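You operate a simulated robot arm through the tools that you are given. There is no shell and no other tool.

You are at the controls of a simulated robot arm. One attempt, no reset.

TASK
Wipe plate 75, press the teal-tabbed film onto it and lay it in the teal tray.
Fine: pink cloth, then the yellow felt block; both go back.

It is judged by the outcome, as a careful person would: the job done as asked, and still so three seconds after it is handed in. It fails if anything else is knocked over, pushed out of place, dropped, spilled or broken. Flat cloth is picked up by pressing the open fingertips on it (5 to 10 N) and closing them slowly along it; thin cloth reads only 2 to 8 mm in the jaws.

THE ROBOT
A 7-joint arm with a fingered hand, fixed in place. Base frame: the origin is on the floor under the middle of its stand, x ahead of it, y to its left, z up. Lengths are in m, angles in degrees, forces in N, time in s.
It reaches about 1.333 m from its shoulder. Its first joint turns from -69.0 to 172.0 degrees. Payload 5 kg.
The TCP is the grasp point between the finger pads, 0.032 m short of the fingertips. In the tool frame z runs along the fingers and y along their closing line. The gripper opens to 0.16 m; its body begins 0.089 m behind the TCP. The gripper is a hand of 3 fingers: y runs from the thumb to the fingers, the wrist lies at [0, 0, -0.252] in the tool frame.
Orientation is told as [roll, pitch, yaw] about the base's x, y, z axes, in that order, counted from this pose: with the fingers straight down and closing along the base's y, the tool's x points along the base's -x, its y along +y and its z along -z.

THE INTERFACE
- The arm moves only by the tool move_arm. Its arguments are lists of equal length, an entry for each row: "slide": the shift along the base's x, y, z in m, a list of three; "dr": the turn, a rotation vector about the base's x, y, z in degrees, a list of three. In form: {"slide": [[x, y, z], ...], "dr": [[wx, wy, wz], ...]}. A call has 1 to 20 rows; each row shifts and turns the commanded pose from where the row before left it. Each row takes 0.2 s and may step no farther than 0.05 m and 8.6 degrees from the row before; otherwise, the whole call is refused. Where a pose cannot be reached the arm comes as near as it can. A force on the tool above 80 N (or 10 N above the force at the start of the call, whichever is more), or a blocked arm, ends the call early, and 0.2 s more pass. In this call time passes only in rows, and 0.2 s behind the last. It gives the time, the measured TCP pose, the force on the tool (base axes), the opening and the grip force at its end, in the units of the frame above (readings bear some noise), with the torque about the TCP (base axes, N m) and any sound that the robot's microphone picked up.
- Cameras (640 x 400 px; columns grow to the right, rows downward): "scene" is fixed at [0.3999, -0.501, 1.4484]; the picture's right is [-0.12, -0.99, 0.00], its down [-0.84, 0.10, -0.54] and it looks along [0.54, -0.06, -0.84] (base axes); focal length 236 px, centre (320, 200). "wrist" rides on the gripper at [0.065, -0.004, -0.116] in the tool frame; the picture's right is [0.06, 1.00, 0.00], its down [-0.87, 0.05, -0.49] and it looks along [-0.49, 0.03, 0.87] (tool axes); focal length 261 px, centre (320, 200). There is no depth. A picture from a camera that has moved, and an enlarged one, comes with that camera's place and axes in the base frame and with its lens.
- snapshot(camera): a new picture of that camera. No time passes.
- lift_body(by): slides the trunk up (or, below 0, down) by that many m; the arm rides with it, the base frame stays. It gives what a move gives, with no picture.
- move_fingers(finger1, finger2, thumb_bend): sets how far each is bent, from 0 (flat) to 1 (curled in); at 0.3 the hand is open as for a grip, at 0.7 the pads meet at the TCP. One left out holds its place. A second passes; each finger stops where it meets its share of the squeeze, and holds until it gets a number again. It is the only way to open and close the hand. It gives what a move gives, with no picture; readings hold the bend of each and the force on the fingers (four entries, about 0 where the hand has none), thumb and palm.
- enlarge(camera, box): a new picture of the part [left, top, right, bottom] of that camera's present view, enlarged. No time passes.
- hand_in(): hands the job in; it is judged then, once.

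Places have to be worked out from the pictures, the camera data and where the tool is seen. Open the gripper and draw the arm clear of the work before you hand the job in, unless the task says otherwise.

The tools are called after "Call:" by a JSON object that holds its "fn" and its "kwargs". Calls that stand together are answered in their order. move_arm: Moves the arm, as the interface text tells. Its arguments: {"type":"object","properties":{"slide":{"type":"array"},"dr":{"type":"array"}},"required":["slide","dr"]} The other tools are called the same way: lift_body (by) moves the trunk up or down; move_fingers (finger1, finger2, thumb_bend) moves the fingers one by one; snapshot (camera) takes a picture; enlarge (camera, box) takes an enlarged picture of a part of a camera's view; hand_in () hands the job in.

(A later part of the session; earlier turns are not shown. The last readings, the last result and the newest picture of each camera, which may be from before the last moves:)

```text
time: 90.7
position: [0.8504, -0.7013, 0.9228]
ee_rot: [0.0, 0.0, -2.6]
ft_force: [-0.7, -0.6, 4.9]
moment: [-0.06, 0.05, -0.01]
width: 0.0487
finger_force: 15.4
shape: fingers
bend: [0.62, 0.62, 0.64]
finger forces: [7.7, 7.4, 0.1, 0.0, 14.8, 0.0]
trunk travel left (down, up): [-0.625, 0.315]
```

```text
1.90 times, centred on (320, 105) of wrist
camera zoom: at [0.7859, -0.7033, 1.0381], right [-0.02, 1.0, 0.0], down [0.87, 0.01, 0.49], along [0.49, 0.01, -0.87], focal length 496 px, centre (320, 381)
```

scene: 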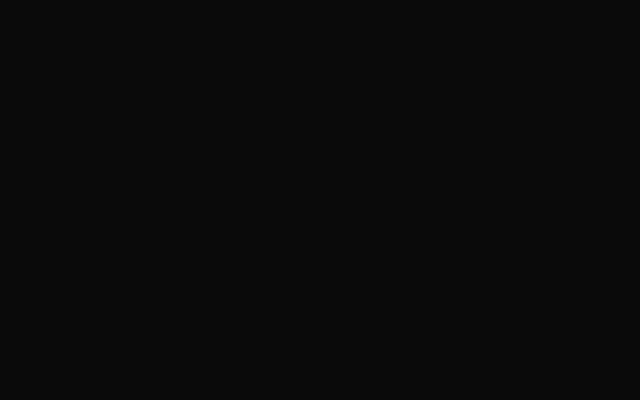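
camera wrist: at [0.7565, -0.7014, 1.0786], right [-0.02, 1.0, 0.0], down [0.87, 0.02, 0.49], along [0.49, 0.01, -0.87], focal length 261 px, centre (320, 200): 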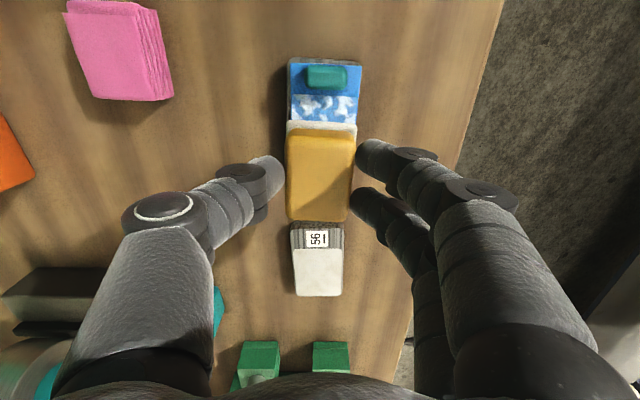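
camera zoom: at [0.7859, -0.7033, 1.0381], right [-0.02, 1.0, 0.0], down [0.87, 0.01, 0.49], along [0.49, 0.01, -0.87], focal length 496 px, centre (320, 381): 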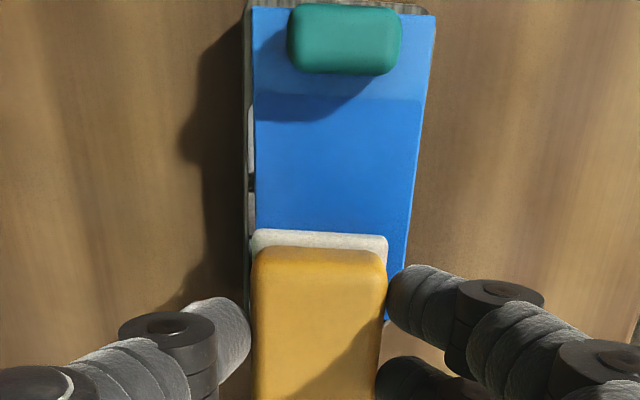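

The pressed film is uniformly smooth blue. I do a final pass over the far +x end, then lift the block and inspect the whole film.

Call:
{"fn": "move_arm", "kwargs": {"slide": [[0, 0.003, 0], [-0.006, 0, 0], [-0.006, 0, 0], [0, -0.006, 0], [0.006, 0, 0], [0.006, 0, 0], [-0.006, 0.003, 0], [-0.006, 0, 0]], "dr": [[0, 0, 0], [0, 0, 0], [0, 0, 0], [0, 0, 0], [0, 0, 0], [0, 0, 0], [0, 0, 0], [0, 0, 0]]}}

Call:
{"fn": "move_arm", "kwargs": {"slide": [[0, 0, 0.005], [0, 0, 0.02], [0.01, -0.025, 0.025], [0.01, -0.03, 0.01], [0.01, -0.03, 0], [0.01, -0.03, 0]], "dr": [[0, 0, 0], [0, 0, 0], [0, 0, 0], [0, 0, 2], [0, 0, 2], [0, 0, 2]]}}

Call:
{"fn": "snapshot", "kwargs": {"camera": "wrist"}}

Call:
{"fn": "snapshot", "kwargs": {"camera": "scene"}}

```text
time: 92.5
position: [0.8399, -0.7013, 0.9227]
ee_rot: [0.0, -0.1, -2.6]
ft_force: [2.4, -0.3, 10.3]
moment: [-0.06, -0.07, 0.02]
width: 0.049
finger_force: 15.6
shape: fingers
bend: [0.62, 0.62, 0.64]
finger forces: [7.3, 7.8, 0.0, 0.0, 15.2, 0.1]
trunk travel left (down, up): [-0.625, 0.315]
```

```text
time: 93.8
position: [0.878, -0.818, 0.9798]
ee_rot: [0.0, 0.1, 3.5]
ft_force: [0.2, -0.7, -1.3]
moment: [0.0, -0.01, 0.01]
width: 0.0492
finger_force: 13.6
shape: fingers
bend: [0.62, 0.62, 0.63]
finger forces: [6.8, 6.8, 0.1, 0.1, 13.5, 0.0]
trunk travel left (down, up): [-0.625, 0.315]
```

```text
taken
camera wrist: at [0.8144, -0.8257, 1.095], right [-0.12, 0.99, 0.0], down [0.86, 0.11, 0.49], along [0.49, 0.06, -0.87], focal length 261 px, centre (320, 200)
```

wrist: 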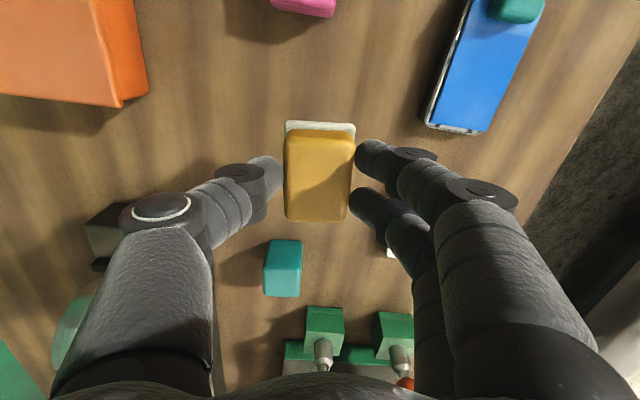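

```text
taken
```

scene: 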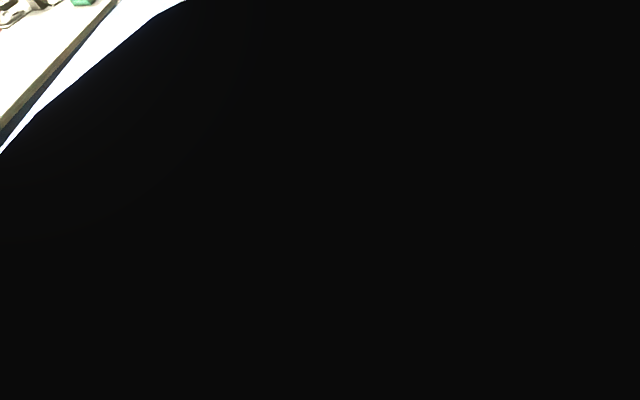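

The whole film is now smooth blue. I enlarge to judge how well it covers the mirror face.

Call:
{"fn": "enlarge", "kwargs": {"camera": "wrist", "box": [410, 0, 560, 140]}}

```text
2.86 times, centred on (485, 70) of wrist
camera zoom: at [0.8144, -0.8257, 1.095], right [-0.12, 0.99, 0.0], down [0.86, 0.11, 0.49], along [0.49, 0.06, -0.87], focal length 745 px, centre (-151, 571)
```

zoom: 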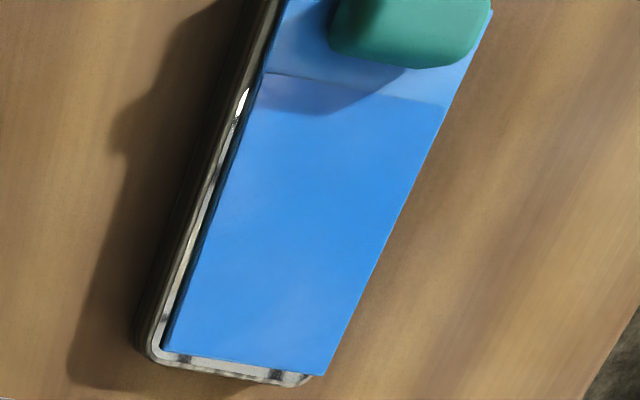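

The film is smooth and pressed, slightly off-centre (about 1–2 mm toward +y) but covering the face. Now I return the felt block to its home spot (0.878, −0.8405), yaw 3.5°.

Call:
{"fn": "move_arm", "kwargs": {"slide": [[0, -0.011, 0], [0, -0.0113, 0], [0, 0, -0.02], [0, 0, -0.02], [0, 0, -0.015], [0, 0, -0.01], [0, 0, 0]], "dr": [[0, 0, 0], [0, 0, 0], [0, 0, 0], [0, 0, 0], [0, 0, 0], [0, 0, 0], [0, 0, 0]]}}

Call:
{"fn": "snapshot", "kwargs": {"camera": "wrist"}}

```text
time: 95.5
position: [0.8793, -0.8409, 0.9147]
ee_rot: [0.1, -0.1, 3.4]
ft_force: [-0.8, 0.6, -1.0]
moment: [-0.01, 0.03, -0.02]
width: 0.049
finger_force: 13.2
shape: fingers
bend: [0.62, 0.62, 0.63]
finger forces: [6.8, 6.8, 0.1, 0.0, 13.5, 0.1]
trunk travel left (down, up): [-0.625, 0.315]
```

```text
taken
camera wrist: at [0.815, -0.8496, 1.0309], right [-0.12, 0.99, 0.0], down [0.86, 0.11, 0.49], along [0.49, 0.06, -0.87], focal length 261 px, centre (320, 200)
```

wrist: 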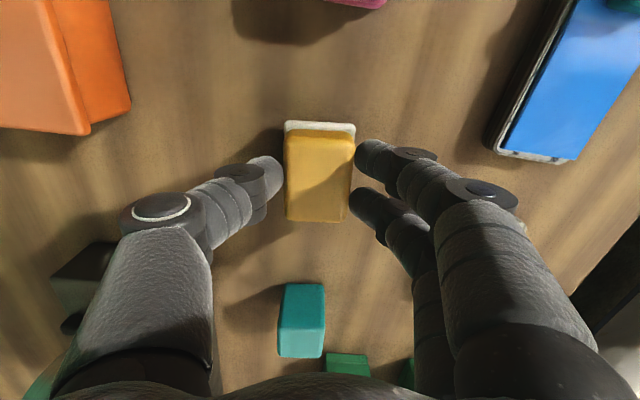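

The block is over its home spot at TCP z 0.915. I lower the last millimetres until light contact.

Call:
{"fn": "move_arm", "kwargs": {"slide": [[-0.0008, 0, -0.004], [0, 0, -0.002], [0, 0, -0.001], [0, 0, 0]], "dr": [[0, 0, 0], [0, 0, 0], [0, 0, 0], [0, 0, 0]]}}

Call:
{"fn": "move_arm", "kwargs": {"slide": [[0, 0, -0.001], [0, 0, 0]], "dr": [[0, 0, 0], [0, 0, 0]]}}

```text
time: 96.5
position: [0.8787, -0.8394, 0.9078]
ee_rot: [0.0, -0.1, 3.4]
ft_force: [-0.1, -0.4, -0.5]
moment: [0.03, -0.01, 0.0]
width: 0.0486
finger_force: 13.2
shape: fingers
bend: [0.62, 0.62, 0.63]
finger forces: [6.8, 6.8, 0.1, 0.1, 13.5, 0.0]
trunk travel left (down, up): [-0.625, 0.315]
```

```text
time: 97.0
position: [0.8779, -0.8404, 0.9074]
ee_rot: [0.0, 0.0, 3.3]
ft_force: [-1.6, 0.1, -1.3]
moment: [-0.01, -0.01, 0.02]
width: 0.0491
finger_force: 13.6
shape: fingers
bend: [0.62, 0.62, 0.63]
finger forces: [6.7, 6.8, 0.0, 0.0, 13.6, 0.0]
trunk travel left (down, up): [-0.625, 0.315]
```

Still no contact force at 0.907. I lower another millimetre.

Call:
{"fn": "move_arm", "kwargs": {"slide": [[0, 0, -0.001], [0, 0, 0]], "dr": [[0, 0, 0], [0, 0, 0]]}}

Call:
{"fn": "move_arm", "kwargs": {"slide": [[0, 0, -0.001], [0, 0, 0]], "dr": [[0, 0, 0], [0, 0, 0]]}}

```text
time: 97.7
position: [0.8791, -0.8405, 0.9072]
ee_rot: [0.0, 0.0, 3.5]
ft_force: [0.0, -0.3, -0.2]
moment: [0.0, 0.01, 0.01]
width: 0.0491
finger_force: 13.4
shape: fingers
bend: [0.62, 0.62, 0.63]
finger forces: [6.7, 6.7, 0.0, 0.1, 13.5, 0.1]
trunk travel left (down, up): [-0.625, 0.315]
```

```text
time: 98.2
position: [0.8796, -0.8403, 0.9057]
ee_rot: [0.0, 0.0, 3.3]
ft_force: [0.0, -0.7, -0.5]
moment: [-0.02, -0.02, -0.02]
width: 0.0486
finger_force: 13.6
shape: fingers
bend: [0.62, 0.62, 0.63]
finger forces: [6.6, 6.7, 0.0, 0.0, 13.5, 0.0]
trunk travel left (down, up): [-0.625, 0.315]
```

No contact yet; the block probably rode up a little in the grip during pressing. I continue stepping down.

Call:
{"fn": "move_arm", "kwargs": {"slide": [[0, 0, -0.001], [0, 0, 0]], "dr": [[0, 0, 0], [0, 0, 0]]}}

Call:
{"fn": "move_arm", "kwargs": {"slide": [[0, 0, -0.001], [0, 0, 0]], "dr": [[0, 0, 0], [0, 0, 0]]}}

```text
time: 98.8
position: [0.8786, -0.8414, 0.9041]
ee_rot: [0.1, 0.0, 3.5]
ft_force: [-0.6, 0.4, 1.0]
moment: [-0.01, 0.0, -0.03]
width: 0.049
finger_force: 13.8
shape: fingers
bend: [0.62, 0.62, 0.63]
finger forces: [6.7, 6.9, 0.0, 0.1, 13.7, 0.0]
trunk travel left (down, up): [-0.625, 0.315]
```

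```text
time: 99.5
position: [0.8783, -0.8406, 0.9049]
ee_rot: [0.1, -0.1, 3.4]
ft_force: [0.0, 0.9, 3.2]
moment: [-0.11, -0.05, 0.01]
width: 0.0489
finger_force: 14.2
shape: fingers
bend: [0.62, 0.62, 0.63]
finger forces: [6.8, 6.9, 0.0, 0.1, 13.9, 0.0]
trunk travel left (down, up): [-0.625, 0.315]
```

The block is on the bench (3.2 N). I release it in two steps.

Call:
{"fn": "move_fingers", "kwargs": {"finger1": 0.575, "finger2": 0.575, "thumb_bend": 0.585}}

Call:
{"fn": "move_fingers", "kwargs": {"finger1": 0.48, "finger2": 0.48, "thumb_bend": 0.48}}

Call:
{"fn": "snapshot", "kwargs": {"camera": "wrist"}}

```text
time: 100.5
position: [0.878, -0.84, 0.9039]
ee_rot: [0.0, 0.0, 3.5]
ft_force: [-0.5, -0.5, 1.1]
moment: [-0.01, -0.01, -0.02]
width: 0.057
finger_force: 0.0
shape: fingers
bend: [0.57, 0.57, 0.58]
finger forces: [0.0, 0.0, 0.0, 0.0, 0.0, 0.1]
trunk travel left (down, up): [-0.625, 0.315]
```

```text
time: 101.5
position: [0.8782, -0.8403, 0.9047]
ee_rot: [0.0, 0.1, 3.4]
ft_force: [0.1, 0.3, -0.7]
moment: [0.02, 0.01, 0.01]
width: 0.0947
finger_force: 0.1
shape: fingers
bend: [0.48, 0.48, 0.48]
finger forces: [0.0, 0.0, 0.0, 0.1, 0.1, 0.1]
trunk travel left (down, up): [-0.625, 0.315]
```

```text
taken
camera wrist: at [0.8139, -0.8488, 1.0197], right [-0.12, 0.99, 0.0], down [0.86, 0.11, 0.49], along [0.49, 0.06, -0.87], focal length 261 px, centre (320, 200)
```

wrist: 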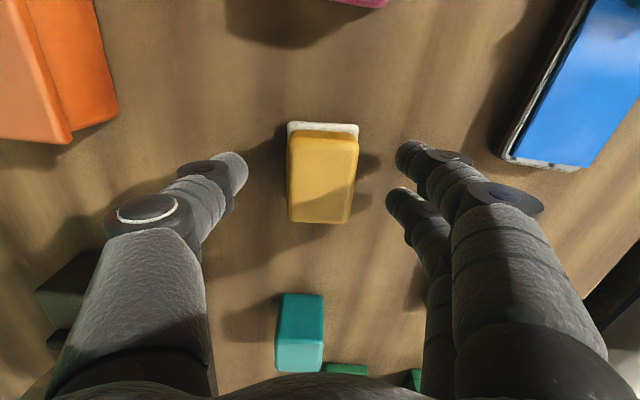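

The felt block is back exactly at its original spot. I raise the hand, move back toward the plate, and restore the trunk height so the scene camera is clear.

Call:
{"fn": "move_arm", "kwargs": {"slide": [[0, 0, 0.02], [0, 0, 0.03], [0, 0, 0.03], [-0.015, 0.02, 0.01], [-0.02, 0.02, 0], [-0.02, 0.03, 0], [-0.02, 0.03, 0], [-0.015, 0.03, 0]], "dr": [[0, 0, 0], [0, 0, 0], [0, 0, 0], [0, 0, 0], [0, 0, -2], [0, 0, -2], [0, 0, -2], [0, 0, 0]]}}

Call:
{"fn": "lift_body", "kwargs": {"by": 0.15}}

Call:
{"fn": "snapshot", "kwargs": {"camera": "wrist"}}

Call:
{"fn": "snapshot", "kwargs": {"camera": "scene"}}

```text
time: 103.2
position: [0.7888, -0.7092, 0.9963]
ee_rot: [-0.1, -0.1, -2.6]
ft_force: [0.4, -0.2, 0.8]
moment: [-0.03, 0.02, 0.03]
width: 0.0948
finger_force: 0.1
shape: fingers
bend: [0.48, 0.48, 0.48]
finger forces: [0.1, 0.1, 0.1, 0.0, 0.0, 0.0]
trunk travel left (down, up): [-0.625, 0.315]
```

```text
time: 105.0
position: [0.7894, -0.7114, 1.1444]
ee_rot: [0.0, 0.1, -2.7]
ft_force: [0.0, 0.3, -0.3]
moment: [0.03, 0.02, -0.01]
width: 0.0952
finger_force: 0.1
shape: fingers
bend: [0.48, 0.48, 0.48]
finger forces: [0.0, 0.1, 0.0, 0.1, 0.1, 0.1]
trunk travel left (down, up): [-0.775, 0.165]
```

```text
taken
camera wrist: at [0.7247, -0.7125, 1.2598], right [-0.02, 1.0, 0.0], down [0.87, 0.01, 0.49], along [0.49, 0.01, -0.87], focal length 261 px, centre (320, 200)
```

wrist: 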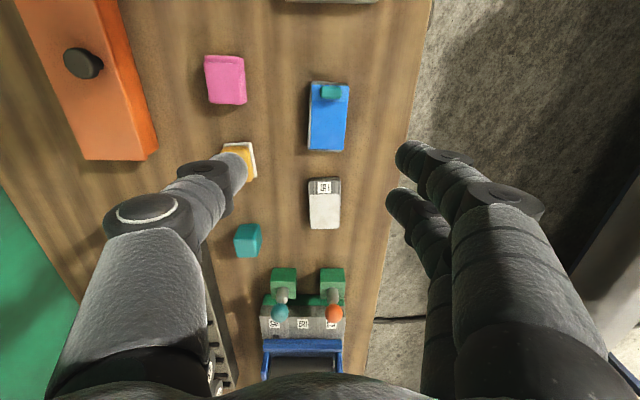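

```text
taken
```

scene: 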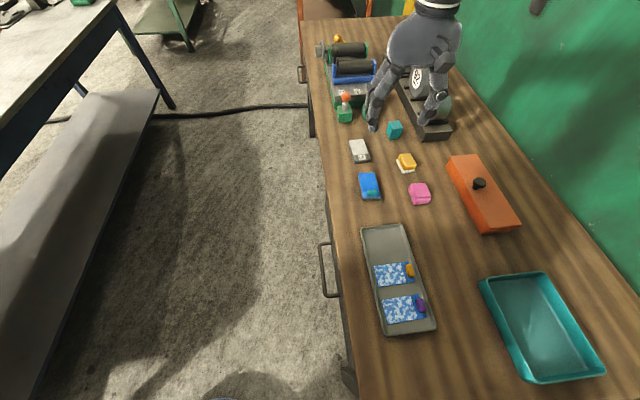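

The scene camera is clear again and everything is in place. I enlarge both views of the plate to measure the film overlap and decide how to grip.

Call:
{"fn": "enlarge", "kwargs": {"camera": "scene", "box": [345, 155, 395, 205]}}

Call:
{"fn": "enlarge", "kwargs": {"camera": "wrist", "box": [285, 70, 375, 160]}}

Call:
{"fn": "enlarge", "kwargs": {"camera": "scene", "box": [460, 250, 640, 400]}}

Call:
{"fn": "enlarge", "kwargs": {"camera": "scene", "box": [320, 110, 480, 210]}}

```text
8.00 times, centred on (370, 180) of scene
camera zoom: at [0.3999, -0.501, 1.4484], right [-0.12, -0.99, 0.0], down [-0.84, 0.1, -0.54], along [0.54, -0.06, -0.84], focal length 1886 px, centre (-80, 360)
```

zoom: 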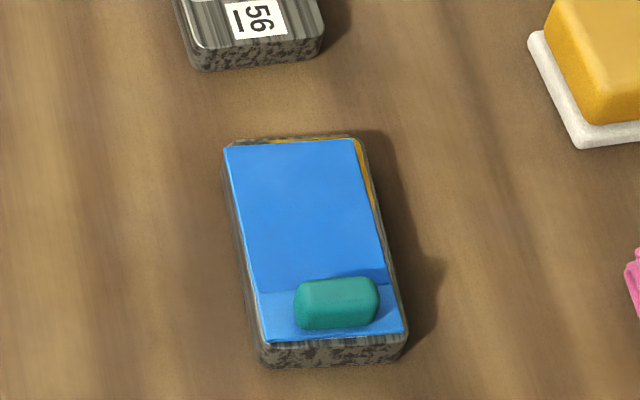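

```text
4.44 times, centred on (330, 115) of wrist
camera zoom: at [0.7247, -0.7125, 1.2598], right [-0.02, 1.0, 0.0], down [0.87, 0.01, 0.49], along [0.49, 0.01, -0.87], focal length 1158 px, centre (276, 578)
```

zoom: 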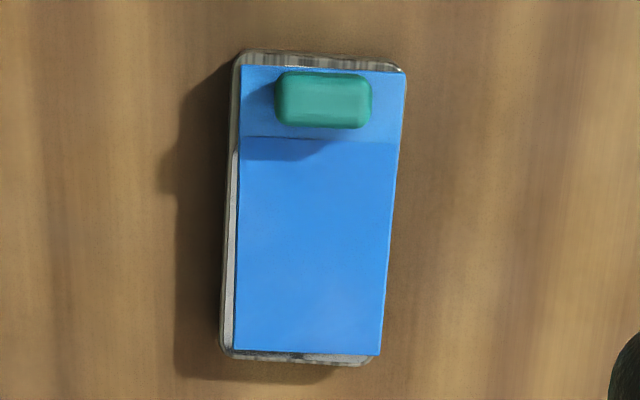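

```text
2.67 times, centred on (550, 325) of scene
camera zoom: at [0.3999, -0.501, 1.4484], right [-0.12, -0.99, 0.0], down [-0.84, 0.1, -0.54], along [0.54, -0.06, -0.84], focal length 628 px, centre (-293, -133)
```

zoom: 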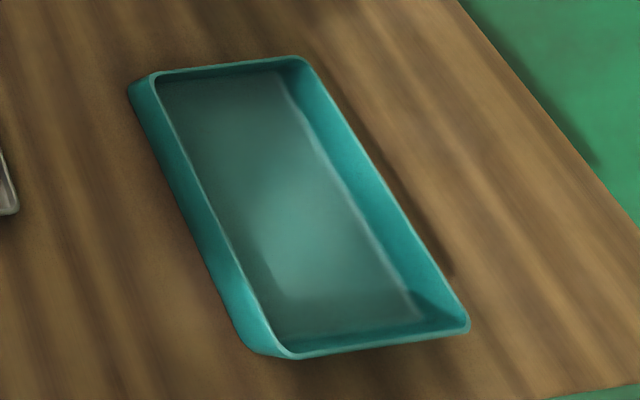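

```text
4.00 times, centred on (400, 160) of scene
camera zoom: at [0.3999, -0.501, 1.4484], right [-0.12, -0.99, 0.0], down [-0.84, 0.1, -0.54], along [0.54, -0.06, -0.84], focal length 943 px, centre (0, 360)
```

zoom: 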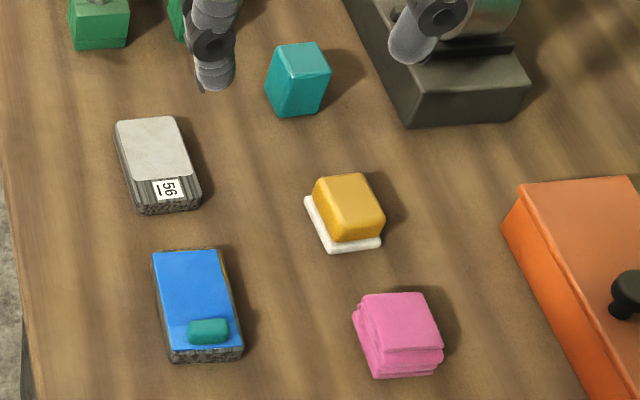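

The cloth and felt block are home. The film is flush with the plate's +y edge, with ~3 mm free at −y. I'll grip plate 75 across its width at its centre (0.811, −0.699), so I open the hand and descend over it.

Call:
{"fn": "move_fingers", "kwargs": {"finger1": 0.5, "finger2": 0.5, "thumb_bend": 0.5}}

Call:
{"fn": "move_arm", "kwargs": {"slide": [[0.011, 0.006, -0.04], [0.0106, 0.0064, -0.04], [0, 0, -0.04], [0, 0, -0.04], [0, 0, -0.03], [0, 0, 0]], "dr": [[0, 0, 0], [0, 0, 0], [0, 0, 0], [0, 0, 0], [0, 0, 0], [0, 0, 0]]}}

Call:
{"fn": "snapshot", "kwargs": {"camera": "wrist"}}

Call:
{"fn": "enlarge", "kwargs": {"camera": "wrist", "box": [230, 60, 410, 210]}}

```text
time: 106.0
position: [0.7887, -0.7114, 1.1444]
ee_rot: [0.0, 0.0, -2.7]
ft_force: [0.2, -0.5, 0.1]
moment: [0.0, 0.02, 0.0]
width: 0.0878
finger_force: 0.0
shape: fingers
bend: [0.5, 0.5, 0.5]
finger forces: [0.0, 0.1, 0.0, 0.0, 0.0, 0.0]
trunk travel left (down, up): [-0.775, 0.165]
```

```text
time: 107.4
position: [0.8098, -0.6984, 0.9554]
ee_rot: [0.0, 0.0, -2.6]
ft_force: [0.1, 0.7, -0.1]
moment: [0.0, -0.04, -0.01]
width: 0.0878
finger_force: 0.1
shape: fingers
bend: [0.5, 0.5, 0.5]
finger forces: [0.1, 0.0, 0.1, 0.0, 0.0, 0.0]
trunk travel left (down, up): [-0.775, 0.165]
```

```text
taken
camera wrist: at [0.7448, -0.6998, 1.0702], right [-0.02, 1.0, 0.0], down [0.87, 0.01, 0.49], along [0.49, 0.01, -0.87], focal length 261 px, centre (320, 200)
```

wrist: 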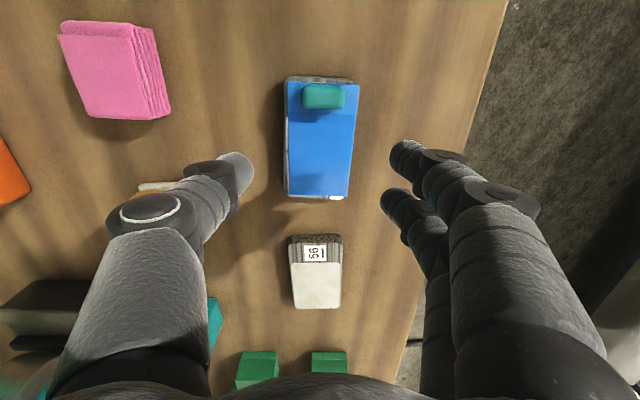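

```text
2.67 times, centred on (320, 135) of wrist
camera zoom: at [0.7448, -0.6998, 1.0702], right [-0.02, 1.0, 0.0], down [0.87, 0.01, 0.49], along [0.49, 0.01, -0.87], focal length 695 px, centre (320, 373)
```

zoom: 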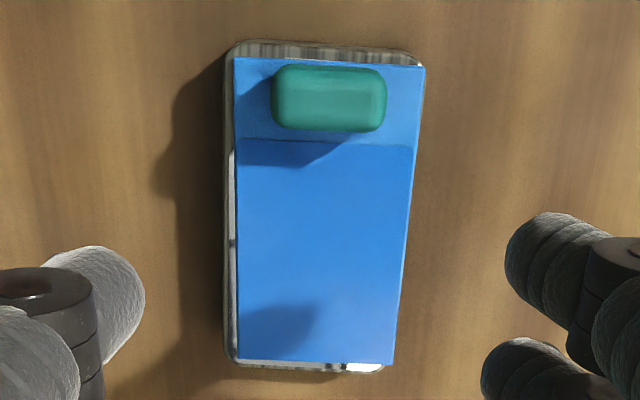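

The film slightly overhangs the plate's +y edge, so I'd rather grip the plate by its two ends, where the film is inset, so the film isn't touched. I raise a little, turn the hand −90° and set the opening just wider than the 98 mm length.

Call:
{"fn": "move_arm", "kwargs": {"slide": [[0, 0, 0.015], [0, 0, 0.015], [0, 0, 0], [0, 0, 0], [0, 0, 0], [0, 0, 0], [0, 0, 0], [0, 0, 0], [0, 0, 0], [0, 0, 0], [0, 0, 0]], "dr": [[0, 0, -8.2], [0, 0, -8.2], [0, 0, -8.2], [0, 0, -8.2], [0, 0, -8.2], [0, 0, -8.2], [0, 0, -8.2], [0, 0, -8.2], [0, 0, -8.2], [0, 0, -8.2], [0, 0, -8.2]]}}

Call:
{"fn": "move_fingers", "kwargs": {"finger1": 0.42, "finger2": 0.42, "thumb_bend": 0.42}}

Call:
{"fn": "snapshot", "kwargs": {"camera": "wrist"}}

Call:
{"fn": "snapshot", "kwargs": {"camera": "scene"}}

```text
time: 109.8
position: [0.8112, -0.699, 0.9844]
ee_rot: [-0.1, 0.1, -92.9]
ft_force: [0.1, 0.1, 0.9]
moment: [0.0, -0.01, 0.01]
width: 0.0878
finger_force: 0.0
shape: fingers
bend: [0.5, 0.5, 0.5]
finger forces: [0.0, 0.1, 0.0, 0.0, 0.0, 0.1]
trunk travel left (down, up): [-0.775, 0.165]
```

```text
time: 110.8
position: [0.8111, -0.6984, 0.9853]
ee_rot: [0.0, 0.0, -92.8]
ft_force: [-0.5, -0.9, 0.0]
moment: [0.0, 0.02, 0.01]
width: 0.119
finger_force: 0.1
shape: fingers
bend: [0.42, 0.42, 0.42]
finger forces: [0.0, 0.0, 0.0, 0.0, 0.0, 0.0]
trunk travel left (down, up): [-0.775, 0.165]
```

```text
taken
camera wrist: at [0.8104, -0.6337, 1.1], right [1.0, 0.01, 0.0], down [0.01, -0.87, 0.49], along [0.01, -0.49, -0.87], focal length 261 px, centre (320, 200)
```

wrist: 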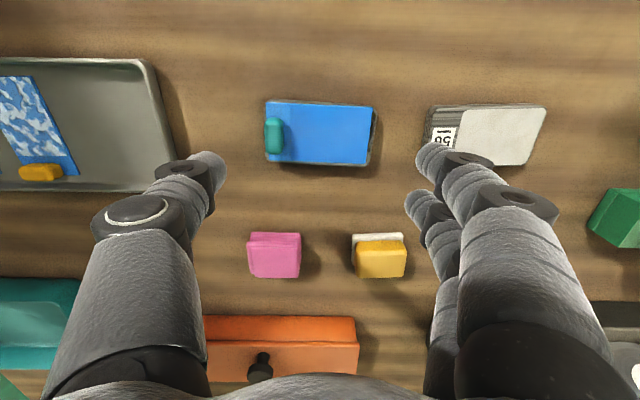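

```text
taken
```

scene: 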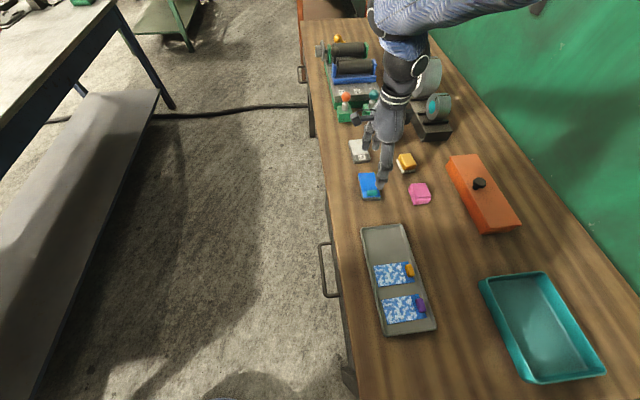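

The opening is 0.119 m and centred on the plate's long axis. I descend to ~0.92 and check clearance to plate 56 and the plate ends.

Call:
{"fn": "move_arm", "kwargs": {"slide": [[0, 0, -0.02], [0, 0, -0.02], [0, 0, -0.02], [0, 0, 0]], "dr": [[0, 0, 0], [0, 0, 0], [0, 0, 0], [0, 0, 0]]}}

Call:
{"fn": "snapshot", "kwargs": {"camera": "wrist"}}

Call:
{"fn": "enlarge", "kwargs": {"camera": "scene", "box": [330, 130, 420, 210]}}

```text
time: 111.8
position: [0.8098, -0.6991, 0.9255]
ee_rot: [0.0, 0.0, -92.8]
ft_force: [-1.1, -0.3, 0.2]
moment: [0.02, 0.0, 0.0]
width: 0.1195
finger_force: 0.0
shape: fingers
bend: [0.42, 0.42, 0.42]
finger forces: [0.0, 0.0, 0.0, 0.0, 0.0, 0.1]
trunk travel left (down, up): [-0.775, 0.165]
```

```text
taken
camera wrist: at [0.81, -0.6348, 1.0411], right [1.0, 0.01, 0.0], down [0.01, -0.87, 0.49], along [0.01, -0.49, -0.87], focal length 261 px, centre (320, 200)
```

wrist: 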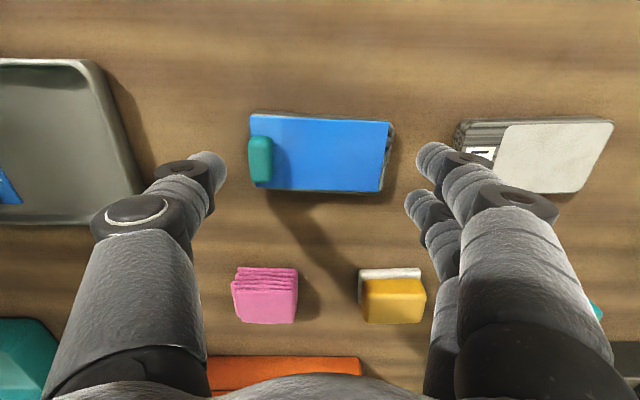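

```text
5.00 times, centred on (375, 170) of scene
camera zoom: at [0.3999, -0.501, 1.4484], right [-0.12, -0.99, 0.0], down [-0.84, 0.1, -0.54], along [0.54, -0.06, -0.84], focal length 1178 px, centre (45, 350)
```

zoom: 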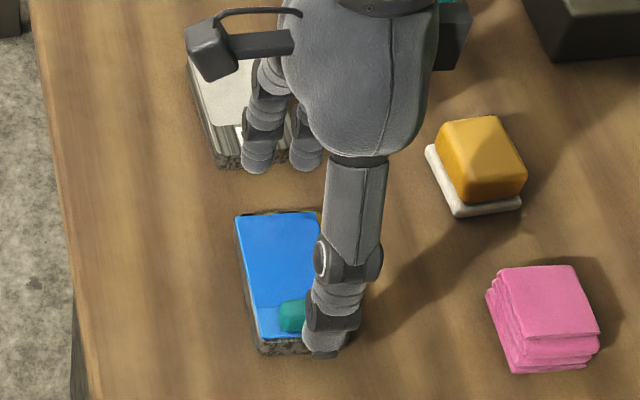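

The plate's ends sit inside the thumb and fingers with ~1 cm clearance, and plate 56 is clear. I continue down with small steps, watching for bench contact.

Call:
{"fn": "move_arm", "kwargs": {"slide": [[0, 0, -0.012], [0, 0, -0.01], [0, 0, -0.004], [0, 0, 0]], "dr": [[0, 0, 0], [0, 0, 0], [0, 0, 0], [0, 0, 0]]}}

Call:
{"fn": "move_arm", "kwargs": {"slide": [[0, 0, -0.002], [0, 0, -0.002], [0, 0, 0]], "dr": [[0, 0, 0], [0, 0, 0], [0, 0, 0]]}}

Call:
{"fn": "snapshot", "kwargs": {"camera": "wrist"}}

```text
time: 112.8
position: [0.8119, -0.6992, 0.8984]
ee_rot: [0.0, 0.0, -92.9]
ft_force: [-0.5, 0.3, -0.3]
moment: [0.03, 0.0, 0.02]
width: 0.1194
finger_force: 0.0
shape: fingers
bend: [0.42, 0.42, 0.42]
finger forces: [0.0, 0.0, 0.0, 0.1, 0.1, 0.1]
trunk travel left (down, up): [-0.775, 0.165]
```

```text
time: 113.6
position: [0.8108, -0.699, 0.8943]
ee_rot: [-0.1, 0.0, -92.7]
ft_force: [-0.4, -0.4, 0.1]
moment: [-0.05, -0.03, -0.02]
width: 0.1193
finger_force: 0.1
shape: fingers
bend: [0.42, 0.42, 0.42]
finger forces: [0.0, 0.1, 0.0, 0.0, 0.1, 0.0]
trunk travel left (down, up): [-0.775, 0.165]
```

```text
taken
camera wrist: at [0.8107, -0.634, 1.01], right [1.0, 0.01, 0.0], down [0.01, -0.87, 0.49], along [0.01, -0.49, -0.87], focal length 261 px, centre (320, 200)
```

wrist: 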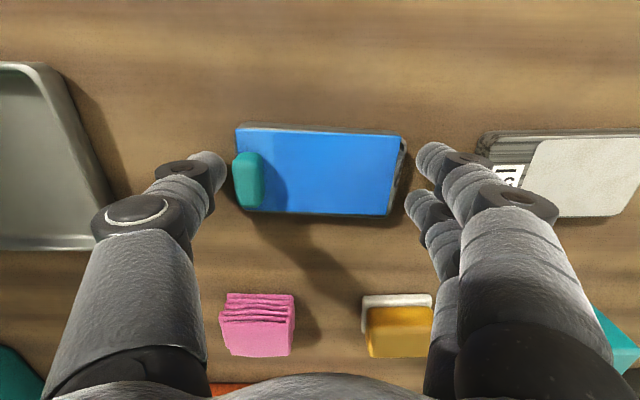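

No contact at 0.894. I step down further until the tips touch the bench lightly.

Call:
{"fn": "move_arm", "kwargs": {"slide": [[0, 0, -0.002], [0, 0, 0]], "dr": [[0, 0, 0], [0, 0, 0]]}}

Call:
{"fn": "move_arm", "kwargs": {"slide": [[0, 0, -0.0015], [0, 0, 0]], "dr": [[0, 0, 0], [0, 0, 0]]}}

Call:
{"fn": "move_arm", "kwargs": {"slide": [[0, 0, -0.0015], [0, 0, 0]], "dr": [[0, 0, 0], [0, 0, 0]]}}

```text
time: 114.2
position: [0.8119, -0.6987, 0.8919]
ee_rot: [0.0, 0.0, -92.8]
ft_force: [1.0, 0.7, 0.0]
moment: [-0.01, -0.01, 0.01]
width: 0.1193
finger_force: 0.1
shape: fingers
bend: [0.42, 0.42, 0.42]
finger forces: [0.0, 0.0, 0.0, 0.0, 0.0, 0.0]
trunk travel left (down, up): [-0.775, 0.165]
```

```text
time: 114.8
position: [0.8112, -0.7, 0.8907]
ee_rot: [0.0, -0.1, -92.8]
ft_force: [-0.2, -0.7, -0.3]
moment: [0.01, 0.02, -0.01]
width: 0.1196
finger_force: 0.2
shape: fingers
bend: [0.42, 0.42, 0.42]
finger forces: [0.0, 0.0, 0.0, 0.0, 0.0, 0.0]
trunk travel left (down, up): [-0.775, 0.165]
```

```text
time: 115.4
position: [0.8106, -0.6989, 0.8898]
ee_rot: [-0.1, 0.0, -92.8]
ft_force: [0.6, -1.1, -0.7]
moment: [-0.05, 0.0, 0.02]
width: 0.1197
finger_force: 0.0
shape: fingers
bend: [0.42, 0.42, 0.42]
finger forces: [0.1, 0.0, 0.0, 0.0, 0.0, 0.0]
trunk travel left (down, up): [-0.775, 0.165]
```

Still clear. I go down a bit more, in the same careful steps.

Call:
{"fn": "move_arm", "kwargs": {"slide": [[0, 0, -0.0015], [0, 0, 0]], "dr": [[0, 0, 0], [0, 0, 0]]}}

Call:
{"fn": "move_arm", "kwargs": {"slide": [[0, 0, -0.0015], [0, 0, 0]], "dr": [[0, 0, 0], [0, 0, 0]]}}

Call:
{"fn": "move_arm", "kwargs": {"slide": [[0, 0, -0.0015], [0, 0, 0]], "dr": [[0, 0, 0], [0, 0, 0]]}}

```text
time: 116.0
position: [0.8119, -0.6988, 0.8889]
ee_rot: [0.0, 0.0, -92.8]
ft_force: [-0.4, 0.2, 1.4]
moment: [0.03, -0.02, 0.0]
width: 0.12
finger_force: 0.3
shape: fingers
bend: [0.42, 0.42, 0.42]
finger forces: [0.4, 0.5, 0.0, 0.0, 0.5, 0.0]
trunk travel left (down, up): [-0.775, 0.165]
```

```text
time: 116.6
position: [0.8109, -0.6974, 0.8883]
ee_rot: [0.1, 0.1, -92.8]
ft_force: [2.3, 0.0, 4.2]
moment: [0.04, 0.3, 0.02]
width: 0.1199
finger_force: 2.5
shape: fingers
bend: [0.42, 0.42, 0.42]
finger forces: [0.1, 0.0, 0.0, 0.0, 5.2, 0.1]
trunk travel left (down, up): [-0.775, 0.165]
```

```text
time: 117.2
position: [0.8107, -0.6973, 0.8873]
ee_rot: [0.1, -0.1, -92.8]
ft_force: [3.5, -3.6, 11.3]
moment: [-0.08, 0.68, 0.23]
width: 0.1193
finger_force: 5.6
shape: fingers
bend: [0.42, 0.42, 0.42]
finger forces: [0.3, 0.1, 0.0, 0.1, 11.0, 0.0]
trunk travel left (down, up): [-0.775, 0.165]
```

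The thumb touches the bench (11 N), so the tips are fully down. I ease up 3.5 mm and close slowly onto the plate's ends.

Call:
{"fn": "move_arm", "kwargs": {"slide": [[0, 0, 0.0035], [0, 0, 0]], "dr": [[0, 0, 0], [0, 0, 0]]}}

Call:
{"fn": "move_fingers", "kwargs": {"finger1": 0.45, "finger2": 0.45, "thumb_bend": 0.45}}

Call:
{"fn": "enlarge", "kwargs": {"camera": "wrist", "box": [190, 90, 450, 250]}}

```text
time: 117.8
position: [0.8108, -0.6978, 0.8876]
ee_rot: [0.0, 0.0, -92.8]
ft_force: [0.0, -0.1, 1.7]
moment: [0.0, -0.07, 0.02]
width: 0.1197
finger_force: 0.7
shape: fingers
bend: [0.42, 0.42, 0.42]
finger forces: [0.4, 1.0, 0.0, 0.0, 0.3, 0.0]
trunk travel left (down, up): [-0.775, 0.165]
```

```text
time: 118.8
position: [0.81, -0.6979, 0.8886]
ee_rot: [0.1, 0.0, -92.8]
ft_force: [0.0, 0.9, 4.1]
moment: [0.04, -0.17, 0.02]
width: 0.1108
finger_force: 2.1
shape: fingers
bend: [0.44, 0.44, 0.45]
finger forces: [1.5, 1.5, 0.1, 0.0, 1.0, 0.0]
trunk travel left (down, up): [-0.775, 0.165]
```

```text
2.46 times, centred on (320, 170) of wrist
camera zoom: at [0.8108, -0.6328, 1.0047], right [1.0, 0.01, 0.0], down [0.01, -0.87, 0.49], along [0.01, -0.49, -0.87], focal length 642 px, centre (320, 274)
```

zoom: 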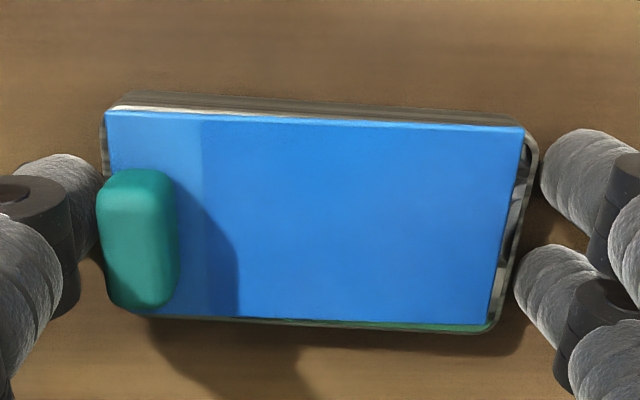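

The view shows the film well seated, and the digits are almost at the plate ends while lightly brushing the bench. I raise 1 mm and close further.

Call:
{"fn": "move_arm", "kwargs": {"slide": [[0, 0, 0.001], [0, 0, 0]], "dr": [[0, 0, 0], [0, 0, 0]]}}

Call:
{"fn": "move_fingers", "kwargs": {"finger1": 0.47, "finger2": 0.47, "thumb_bend": 0.47}}

Call:
{"fn": "enlarge", "kwargs": {"camera": "wrist", "box": [190, 90, 450, 250]}}

```text
time: 119.4
position: [0.8108, -0.6992, 0.8903]
ee_rot: [-0.2, 0.0, -92.9]
ft_force: [-0.2, 0.9, 0.5]
moment: [-0.01, -0.02, -0.01]
width: 0.1088
finger_force: 0.2
shape: fingers
bend: [0.45, 0.45, 0.45]
finger forces: [0.4, 0.2, 0.0, 0.1, 0.2, 0.1]
trunk travel left (down, up): [-0.775, 0.165]
```

```text
time: 120.4
position: [0.81, -0.6977, 0.8901]
ee_rot: [0.0, 0.1, -92.8]
ft_force: [-0.3, -0.5, 0.2]
moment: [-0.03, -0.06, -0.02]
width: 0.1058
finger_force: 2.8
shape: fingers
bend: [0.46, 0.46, 0.46]
finger forces: [1.6, 1.5, 0.0, 0.1, 2.5, 0.0]
trunk travel left (down, up): [-0.775, 0.165]
```

```text
2.46 times, centred on (320, 170) of wrist
camera zoom: at [0.8105, -0.6332, 1.0053], right [1.0, 0.01, 0.0], down [0.01, -0.87, 0.49], along [0.01, -0.49, -0.87], focal length 642 px, centre (320, 274)
```

zoom: 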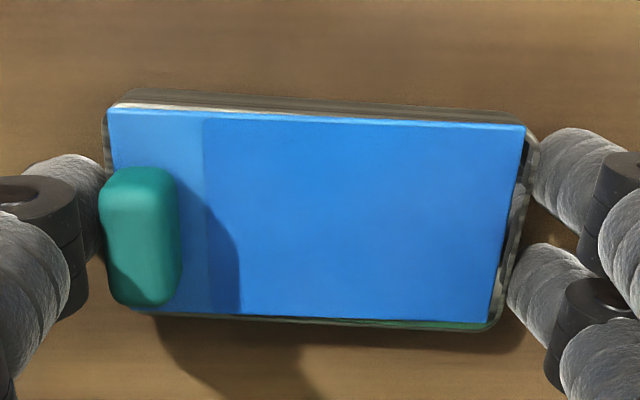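

All three digits touch the plate's ends evenly. I squeeze more firmly for the lift.

Call:
{"fn": "move_fingers", "kwargs": {"finger1": 0.54, "finger2": 0.54, "thumb_bend": 0.54}}

Call:
{"fn": "enlarge", "kwargs": {"camera": "wrist", "box": [190, 90, 450, 250]}}

```text
time: 121.4
position: [0.8127, -0.6975, 0.8899]
ee_rot: [0.0, 0.1, -92.7]
ft_force: [0.9, -0.8, 1.1]
moment: [-0.04, -0.08, -0.02]
width: 0.1033
finger_force: 14.9
shape: fingers
bend: [0.47, 0.47, 0.49]
finger forces: [8.1, 8.3, 0.0, 0.1, 13.7, 0.0]
trunk travel left (down, up): [-0.775, 0.165]
```

```text
2.46 times, centred on (320, 170) of wrist
camera zoom: at [0.8106, -0.6331, 1.0053], right [1.0, 0.01, 0.0], down [0.01, -0.87, 0.49], along [0.01, -0.49, -0.87], focal length 642 px, centre (320, 274)
```

zoom: 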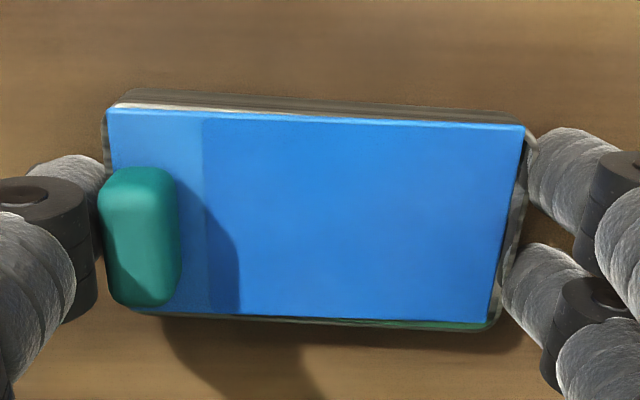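

Grip is ~15 N at the ends, and the film is untouched. I lift a few millimetres and check that the plate follows.

Call:
{"fn": "move_arm", "kwargs": {"slide": [[0, 0, 0.002], [0, 0, 0.004], [0, 0, 0.004]], "dr": [[0, 0, 0], [0, 0, 0], [0, 0, 0]]}}

Call:
{"fn": "enlarge", "kwargs": {"camera": "wrist", "box": [190, 90, 450, 250]}}

Call:
{"fn": "enlarge", "kwargs": {"camera": "scene", "box": [330, 130, 420, 210]}}

```text
time: 122.2
position: [0.8119, -0.6999, 0.8989]
ee_rot: [0.0, 0.0, -92.8]
ft_force: [0.0, -0.1, -6.2]
moment: [0.01, 0.01, 0.02]
width: 0.1033
finger_force: 14.2
shape: fingers
bend: [0.47, 0.47, 0.49]
finger forces: [7.2, 7.2, 0.0, 0.1, 14.2, 0.1]
trunk travel left (down, up): [-0.775, 0.165]
```

```text
2.46 times, centred on (320, 170) of wrist
camera zoom: at [0.8114, -0.6338, 1.0143], right [1.0, 0.01, 0.0], down [0.01, -0.87, 0.49], along [0.01, -0.49, -0.87], focal length 642 px, centre (320, 274)
```

zoom: 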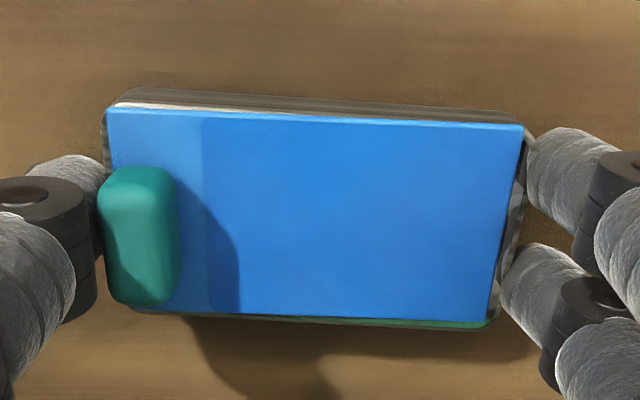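

```text
5.00 times, centred on (375, 170) of scene
camera zoom: at [0.3999, -0.501, 1.4484], right [-0.12, -0.99, 0.0], down [-0.84, 0.1, -0.54], along [0.54, -0.06, -0.84], focal length 1178 px, centre (45, 350)
```

zoom: 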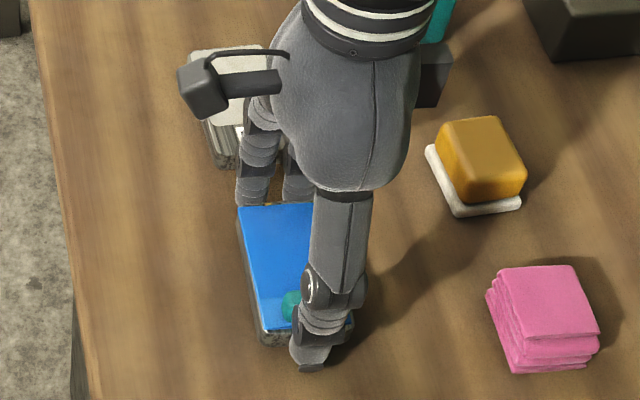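

The plate is lifted (about 6 N weight, so ~0.6 kg). For a safe carry I tighten the grip a bit more before raising it.

Call:
{"fn": "move_fingers", "kwargs": {"finger1": 0.6, "finger2": 0.6, "thumb_bend": 0.6}}

Call:
{"fn": "move_arm", "kwargs": {"slide": [[0, 0, 0.008], [0, 0, 0.012], [0, 0, 0.015], [0, 0, 0.02], [0, 0, 0.02], [0, 0, 0.015]], "dr": [[0, 0, 0], [0, 0, 0], [0, 0, 0], [0, 0, 0], [0, 0, 0], [0, 0, 0]]}}

Call:
{"fn": "snapshot", "kwargs": {"camera": "wrist"}}

Call:
{"fn": "snapshot", "kwargs": {"camera": "scene"}}

```text
time: 123.2
position: [0.8129, -0.6985, 0.8998]
ee_rot: [0.0, 0.0, -92.8]
ft_force: [1.0, 0.3, -6.4]
moment: [0.02, -0.03, -0.01]
width: 0.1025
finger_force: 21.3
shape: fingers
bend: [0.45, 0.45, 0.53]
finger forces: [10.5, 10.5, 0.1, 0.0, 20.9, 0.1]
trunk travel left (down, up): [-0.775, 0.165]
```

```text
time: 124.6
position: [0.8122, -0.6996, 0.9885]
ee_rot: [0.0, -0.1, -92.8]
ft_force: [-0.4, 0.0, -6.6]
moment: [0.03, 0.03, -0.01]
width: 0.1025
finger_force: 21.3
shape: fingers
bend: [0.45, 0.45, 0.53]
finger forces: [10.5, 10.3, 0.0, 0.1, 20.9, 0.0]
trunk travel left (down, up): [-0.775, 0.165]
```

```text
taken
camera wrist: at [0.8112, -0.6344, 1.1043], right [1.0, 0.01, 0.0], down [0.01, -0.87, 0.49], along [0.01, -0.49, -0.87], focal length 261 px, centre (320, 200)
```

wrist: 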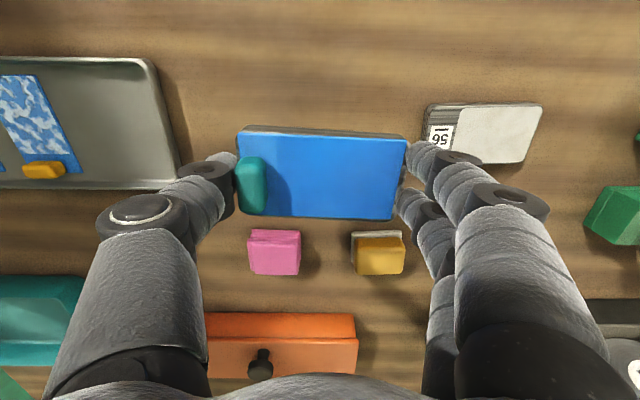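

```text
taken
```

scene: 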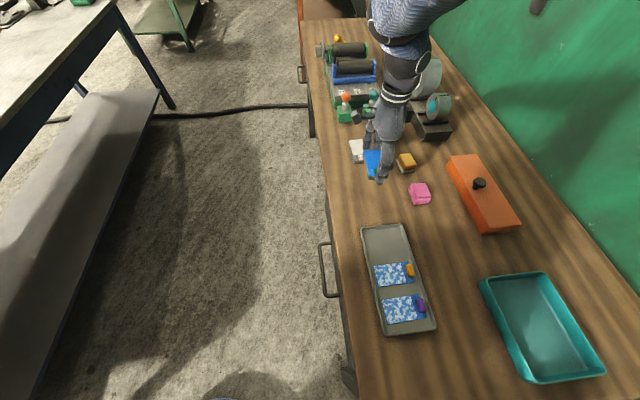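

The plate is held level and secure at ~21 N. I carry it at safe height toward the teal tray (centre ≈(0.40, −0.977)), in two legs.

Call:
{"fn": "move_arm", "kwargs": {"slide": [[-0.01, -0.005, 0.02], [-0.02, -0.0135, 0.02], [-0.028, -0.019, 0.005], [-0.03, -0.0205, 0], [-0.03, -0.0205, 0], [-0.03, -0.0205, 0], [-0.03, -0.0205, 0], [-0.028, -0.019, 0]], "dr": [[0, 0, 0], [0, 0, 0], [0, 0, 0], [0, 0, 0], [0, 0, 0], [0, 0, 0], [0, 0, 0], [0, 0, 0]]}}

Call:
{"fn": "snapshot", "kwargs": {"camera": "wrist"}}

Call:
{"fn": "snapshot", "kwargs": {"camera": "scene"}}

```text
time: 126.4
position: [0.6059, -0.8378, 1.0336]
ee_rot: [0.0, 0.2, -92.8]
ft_force: [-0.2, -1.1, -6.1]
moment: [0.0, -0.01, 0.0]
width: 0.1029
finger_force: 21.2
shape: fingers
bend: [0.45, 0.45, 0.53]
finger forces: [10.5, 10.3, 0.0, 0.0, 20.9, 0.0]
trunk travel left (down, up): [-0.775, 0.165]
```

```text
taken
camera wrist: at [0.6049, -0.7728, 1.1492], right [1.0, 0.02, 0.0], down [0.01, -0.87, 0.49], along [0.01, -0.49, -0.87], focal length 261 px, centre (320, 200)
```

wrist: 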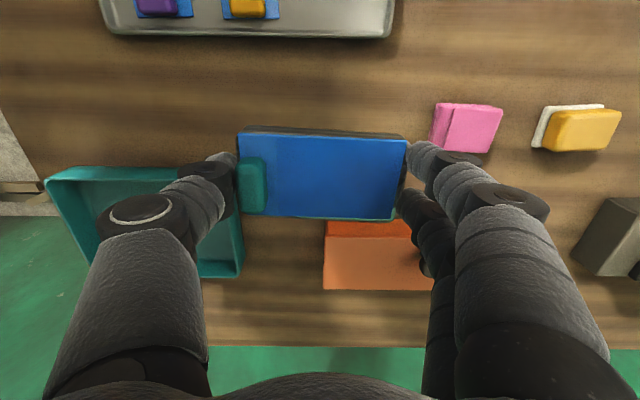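

```text
taken
```

scene: 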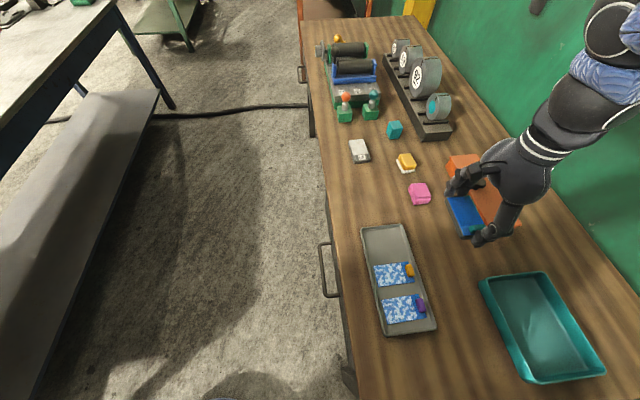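

The carry is steady; the tray is ahead. I continue the second leg to above the tray.

Call:
{"fn": "move_arm", "kwargs": {"slide": [[-0.028, -0.019, 0], [-0.03, -0.0202, 0], [-0.03, -0.0202, 0], [-0.03, -0.0202, 0], [-0.03, -0.0202, 0], [-0.03, -0.0202, 0], [-0.028, -0.019, 0], [0, 0, 0]], "dr": [[0, 0, 0.4], [0, 0, 0.4], [0, 0, 0.4], [0, 0, 0.4], [0, 0, 0.4], [0, 0, 0.4], [0, 0, 0.4], [0, 0, 0]]}}

Call:
{"fn": "snapshot", "kwargs": {"camera": "wrist"}}

Call:
{"fn": "snapshot", "kwargs": {"camera": "scene"}}

```text
time: 128.2
position: [0.4018, -0.9767, 1.0331]
ee_rot: [0.0, 0.1, -90.0]
ft_force: [-0.2, 0.5, -6.9]
moment: [0.03, -0.01, -0.02]
width: 0.1024
finger_force: 20.6
shape: fingers
bend: [0.45, 0.45, 0.53]
finger forces: [10.4, 10.3, 0.1, 0.0, 20.6, 0.1]
trunk travel left (down, up): [-0.775, 0.165]
```

```text
taken
camera wrist: at [0.3973, -0.9121, 1.1486], right [1.0, 0.06, 0.0], down [0.05, -0.87, 0.49], along [0.03, -0.49, -0.87], focal length 261 px, centre (320, 200)
```

wrist: 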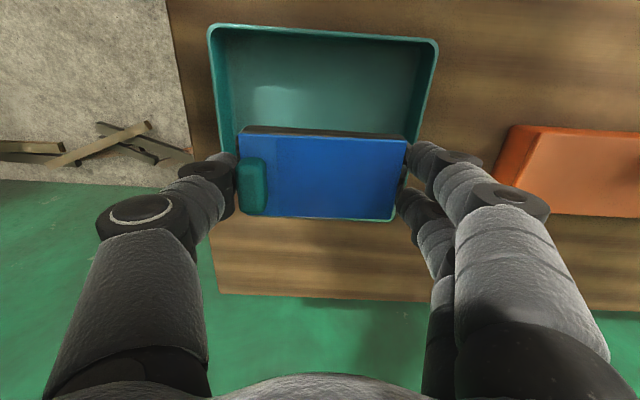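

```text
taken
```

scene: 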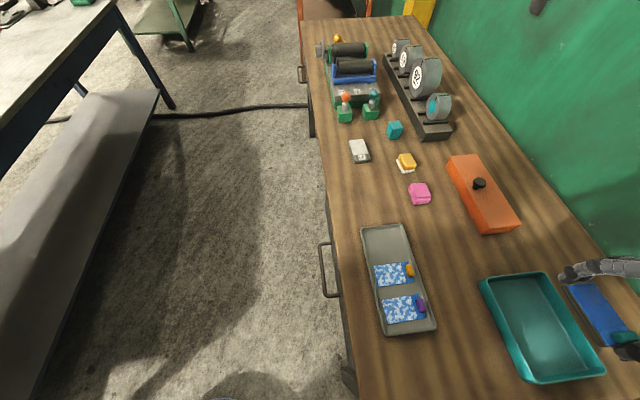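

The hand is above the tray. From the wrist view the rim spans x≈0.302–0.499 with its +y edge at ≈−0.898, and the plate sits centred in my grip. I shift +7 mm in y to centre it in the tray and lower to ~0.94.

Call:
{"fn": "move_arm", "kwargs": {"slide": [[-0.001, 0.0067, 0], [0, 0, -0.02], [0, 0, -0.025], [0, 0, -0.025], [0, 0, -0.02], [0, 0, 0]], "dr": [[0, 0, 0], [0, 0, 0], [0, 0, 0], [0, 0, 0], [0, 0, 0], [0, 0, 0]]}}

Call:
{"fn": "snapshot", "kwargs": {"camera": "wrist"}}

Call:
{"fn": "enlarge", "kwargs": {"camera": "scene", "box": [460, 250, 640, 400]}}

```text
time: 129.6
position: [0.399, -0.9686, 0.9434]
ee_rot: [0.0, 0.0, -90.0]
ft_force: [-0.9, 0.2, -6.2]
moment: [0.01, 0.0, -0.02]
width: 0.1024
finger_force: 20.7
shape: fingers
bend: [0.45, 0.45, 0.53]
finger forces: [10.4, 10.3, 0.1, 0.0, 20.6, 0.1]
trunk travel left (down, up): [-0.775, 0.165]
```

```text
taken
camera wrist: at [0.3952, -0.9033, 1.0592], right [1.0, 0.06, 0.0], down [0.05, -0.87, 0.49], along [0.03, -0.49, -0.87], focal length 261 px, centre (320, 200)
```

wrist: 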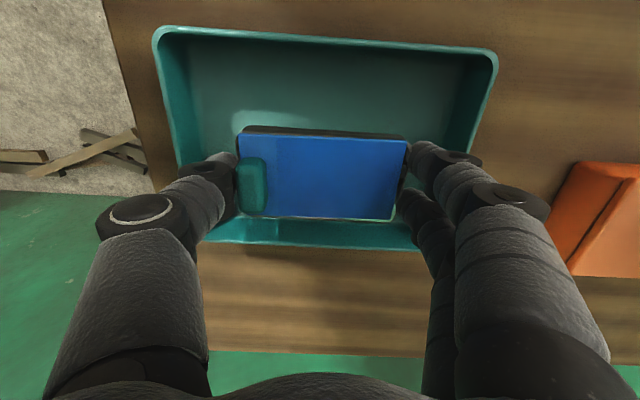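

```text
2.67 times, centred on (550, 325) of scene
camera zoom: at [0.3999, -0.501, 1.4484], right [-0.12, -0.99, 0.0], down [-0.84, 0.1, -0.54], along [0.54, -0.06, -0.84], focal length 628 px, centre (-293, -133)
```

zoom: 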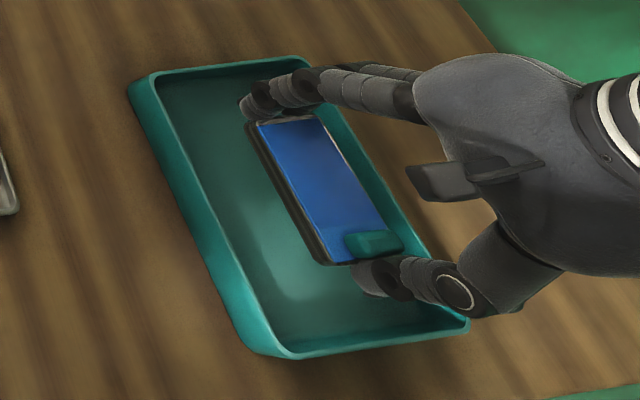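

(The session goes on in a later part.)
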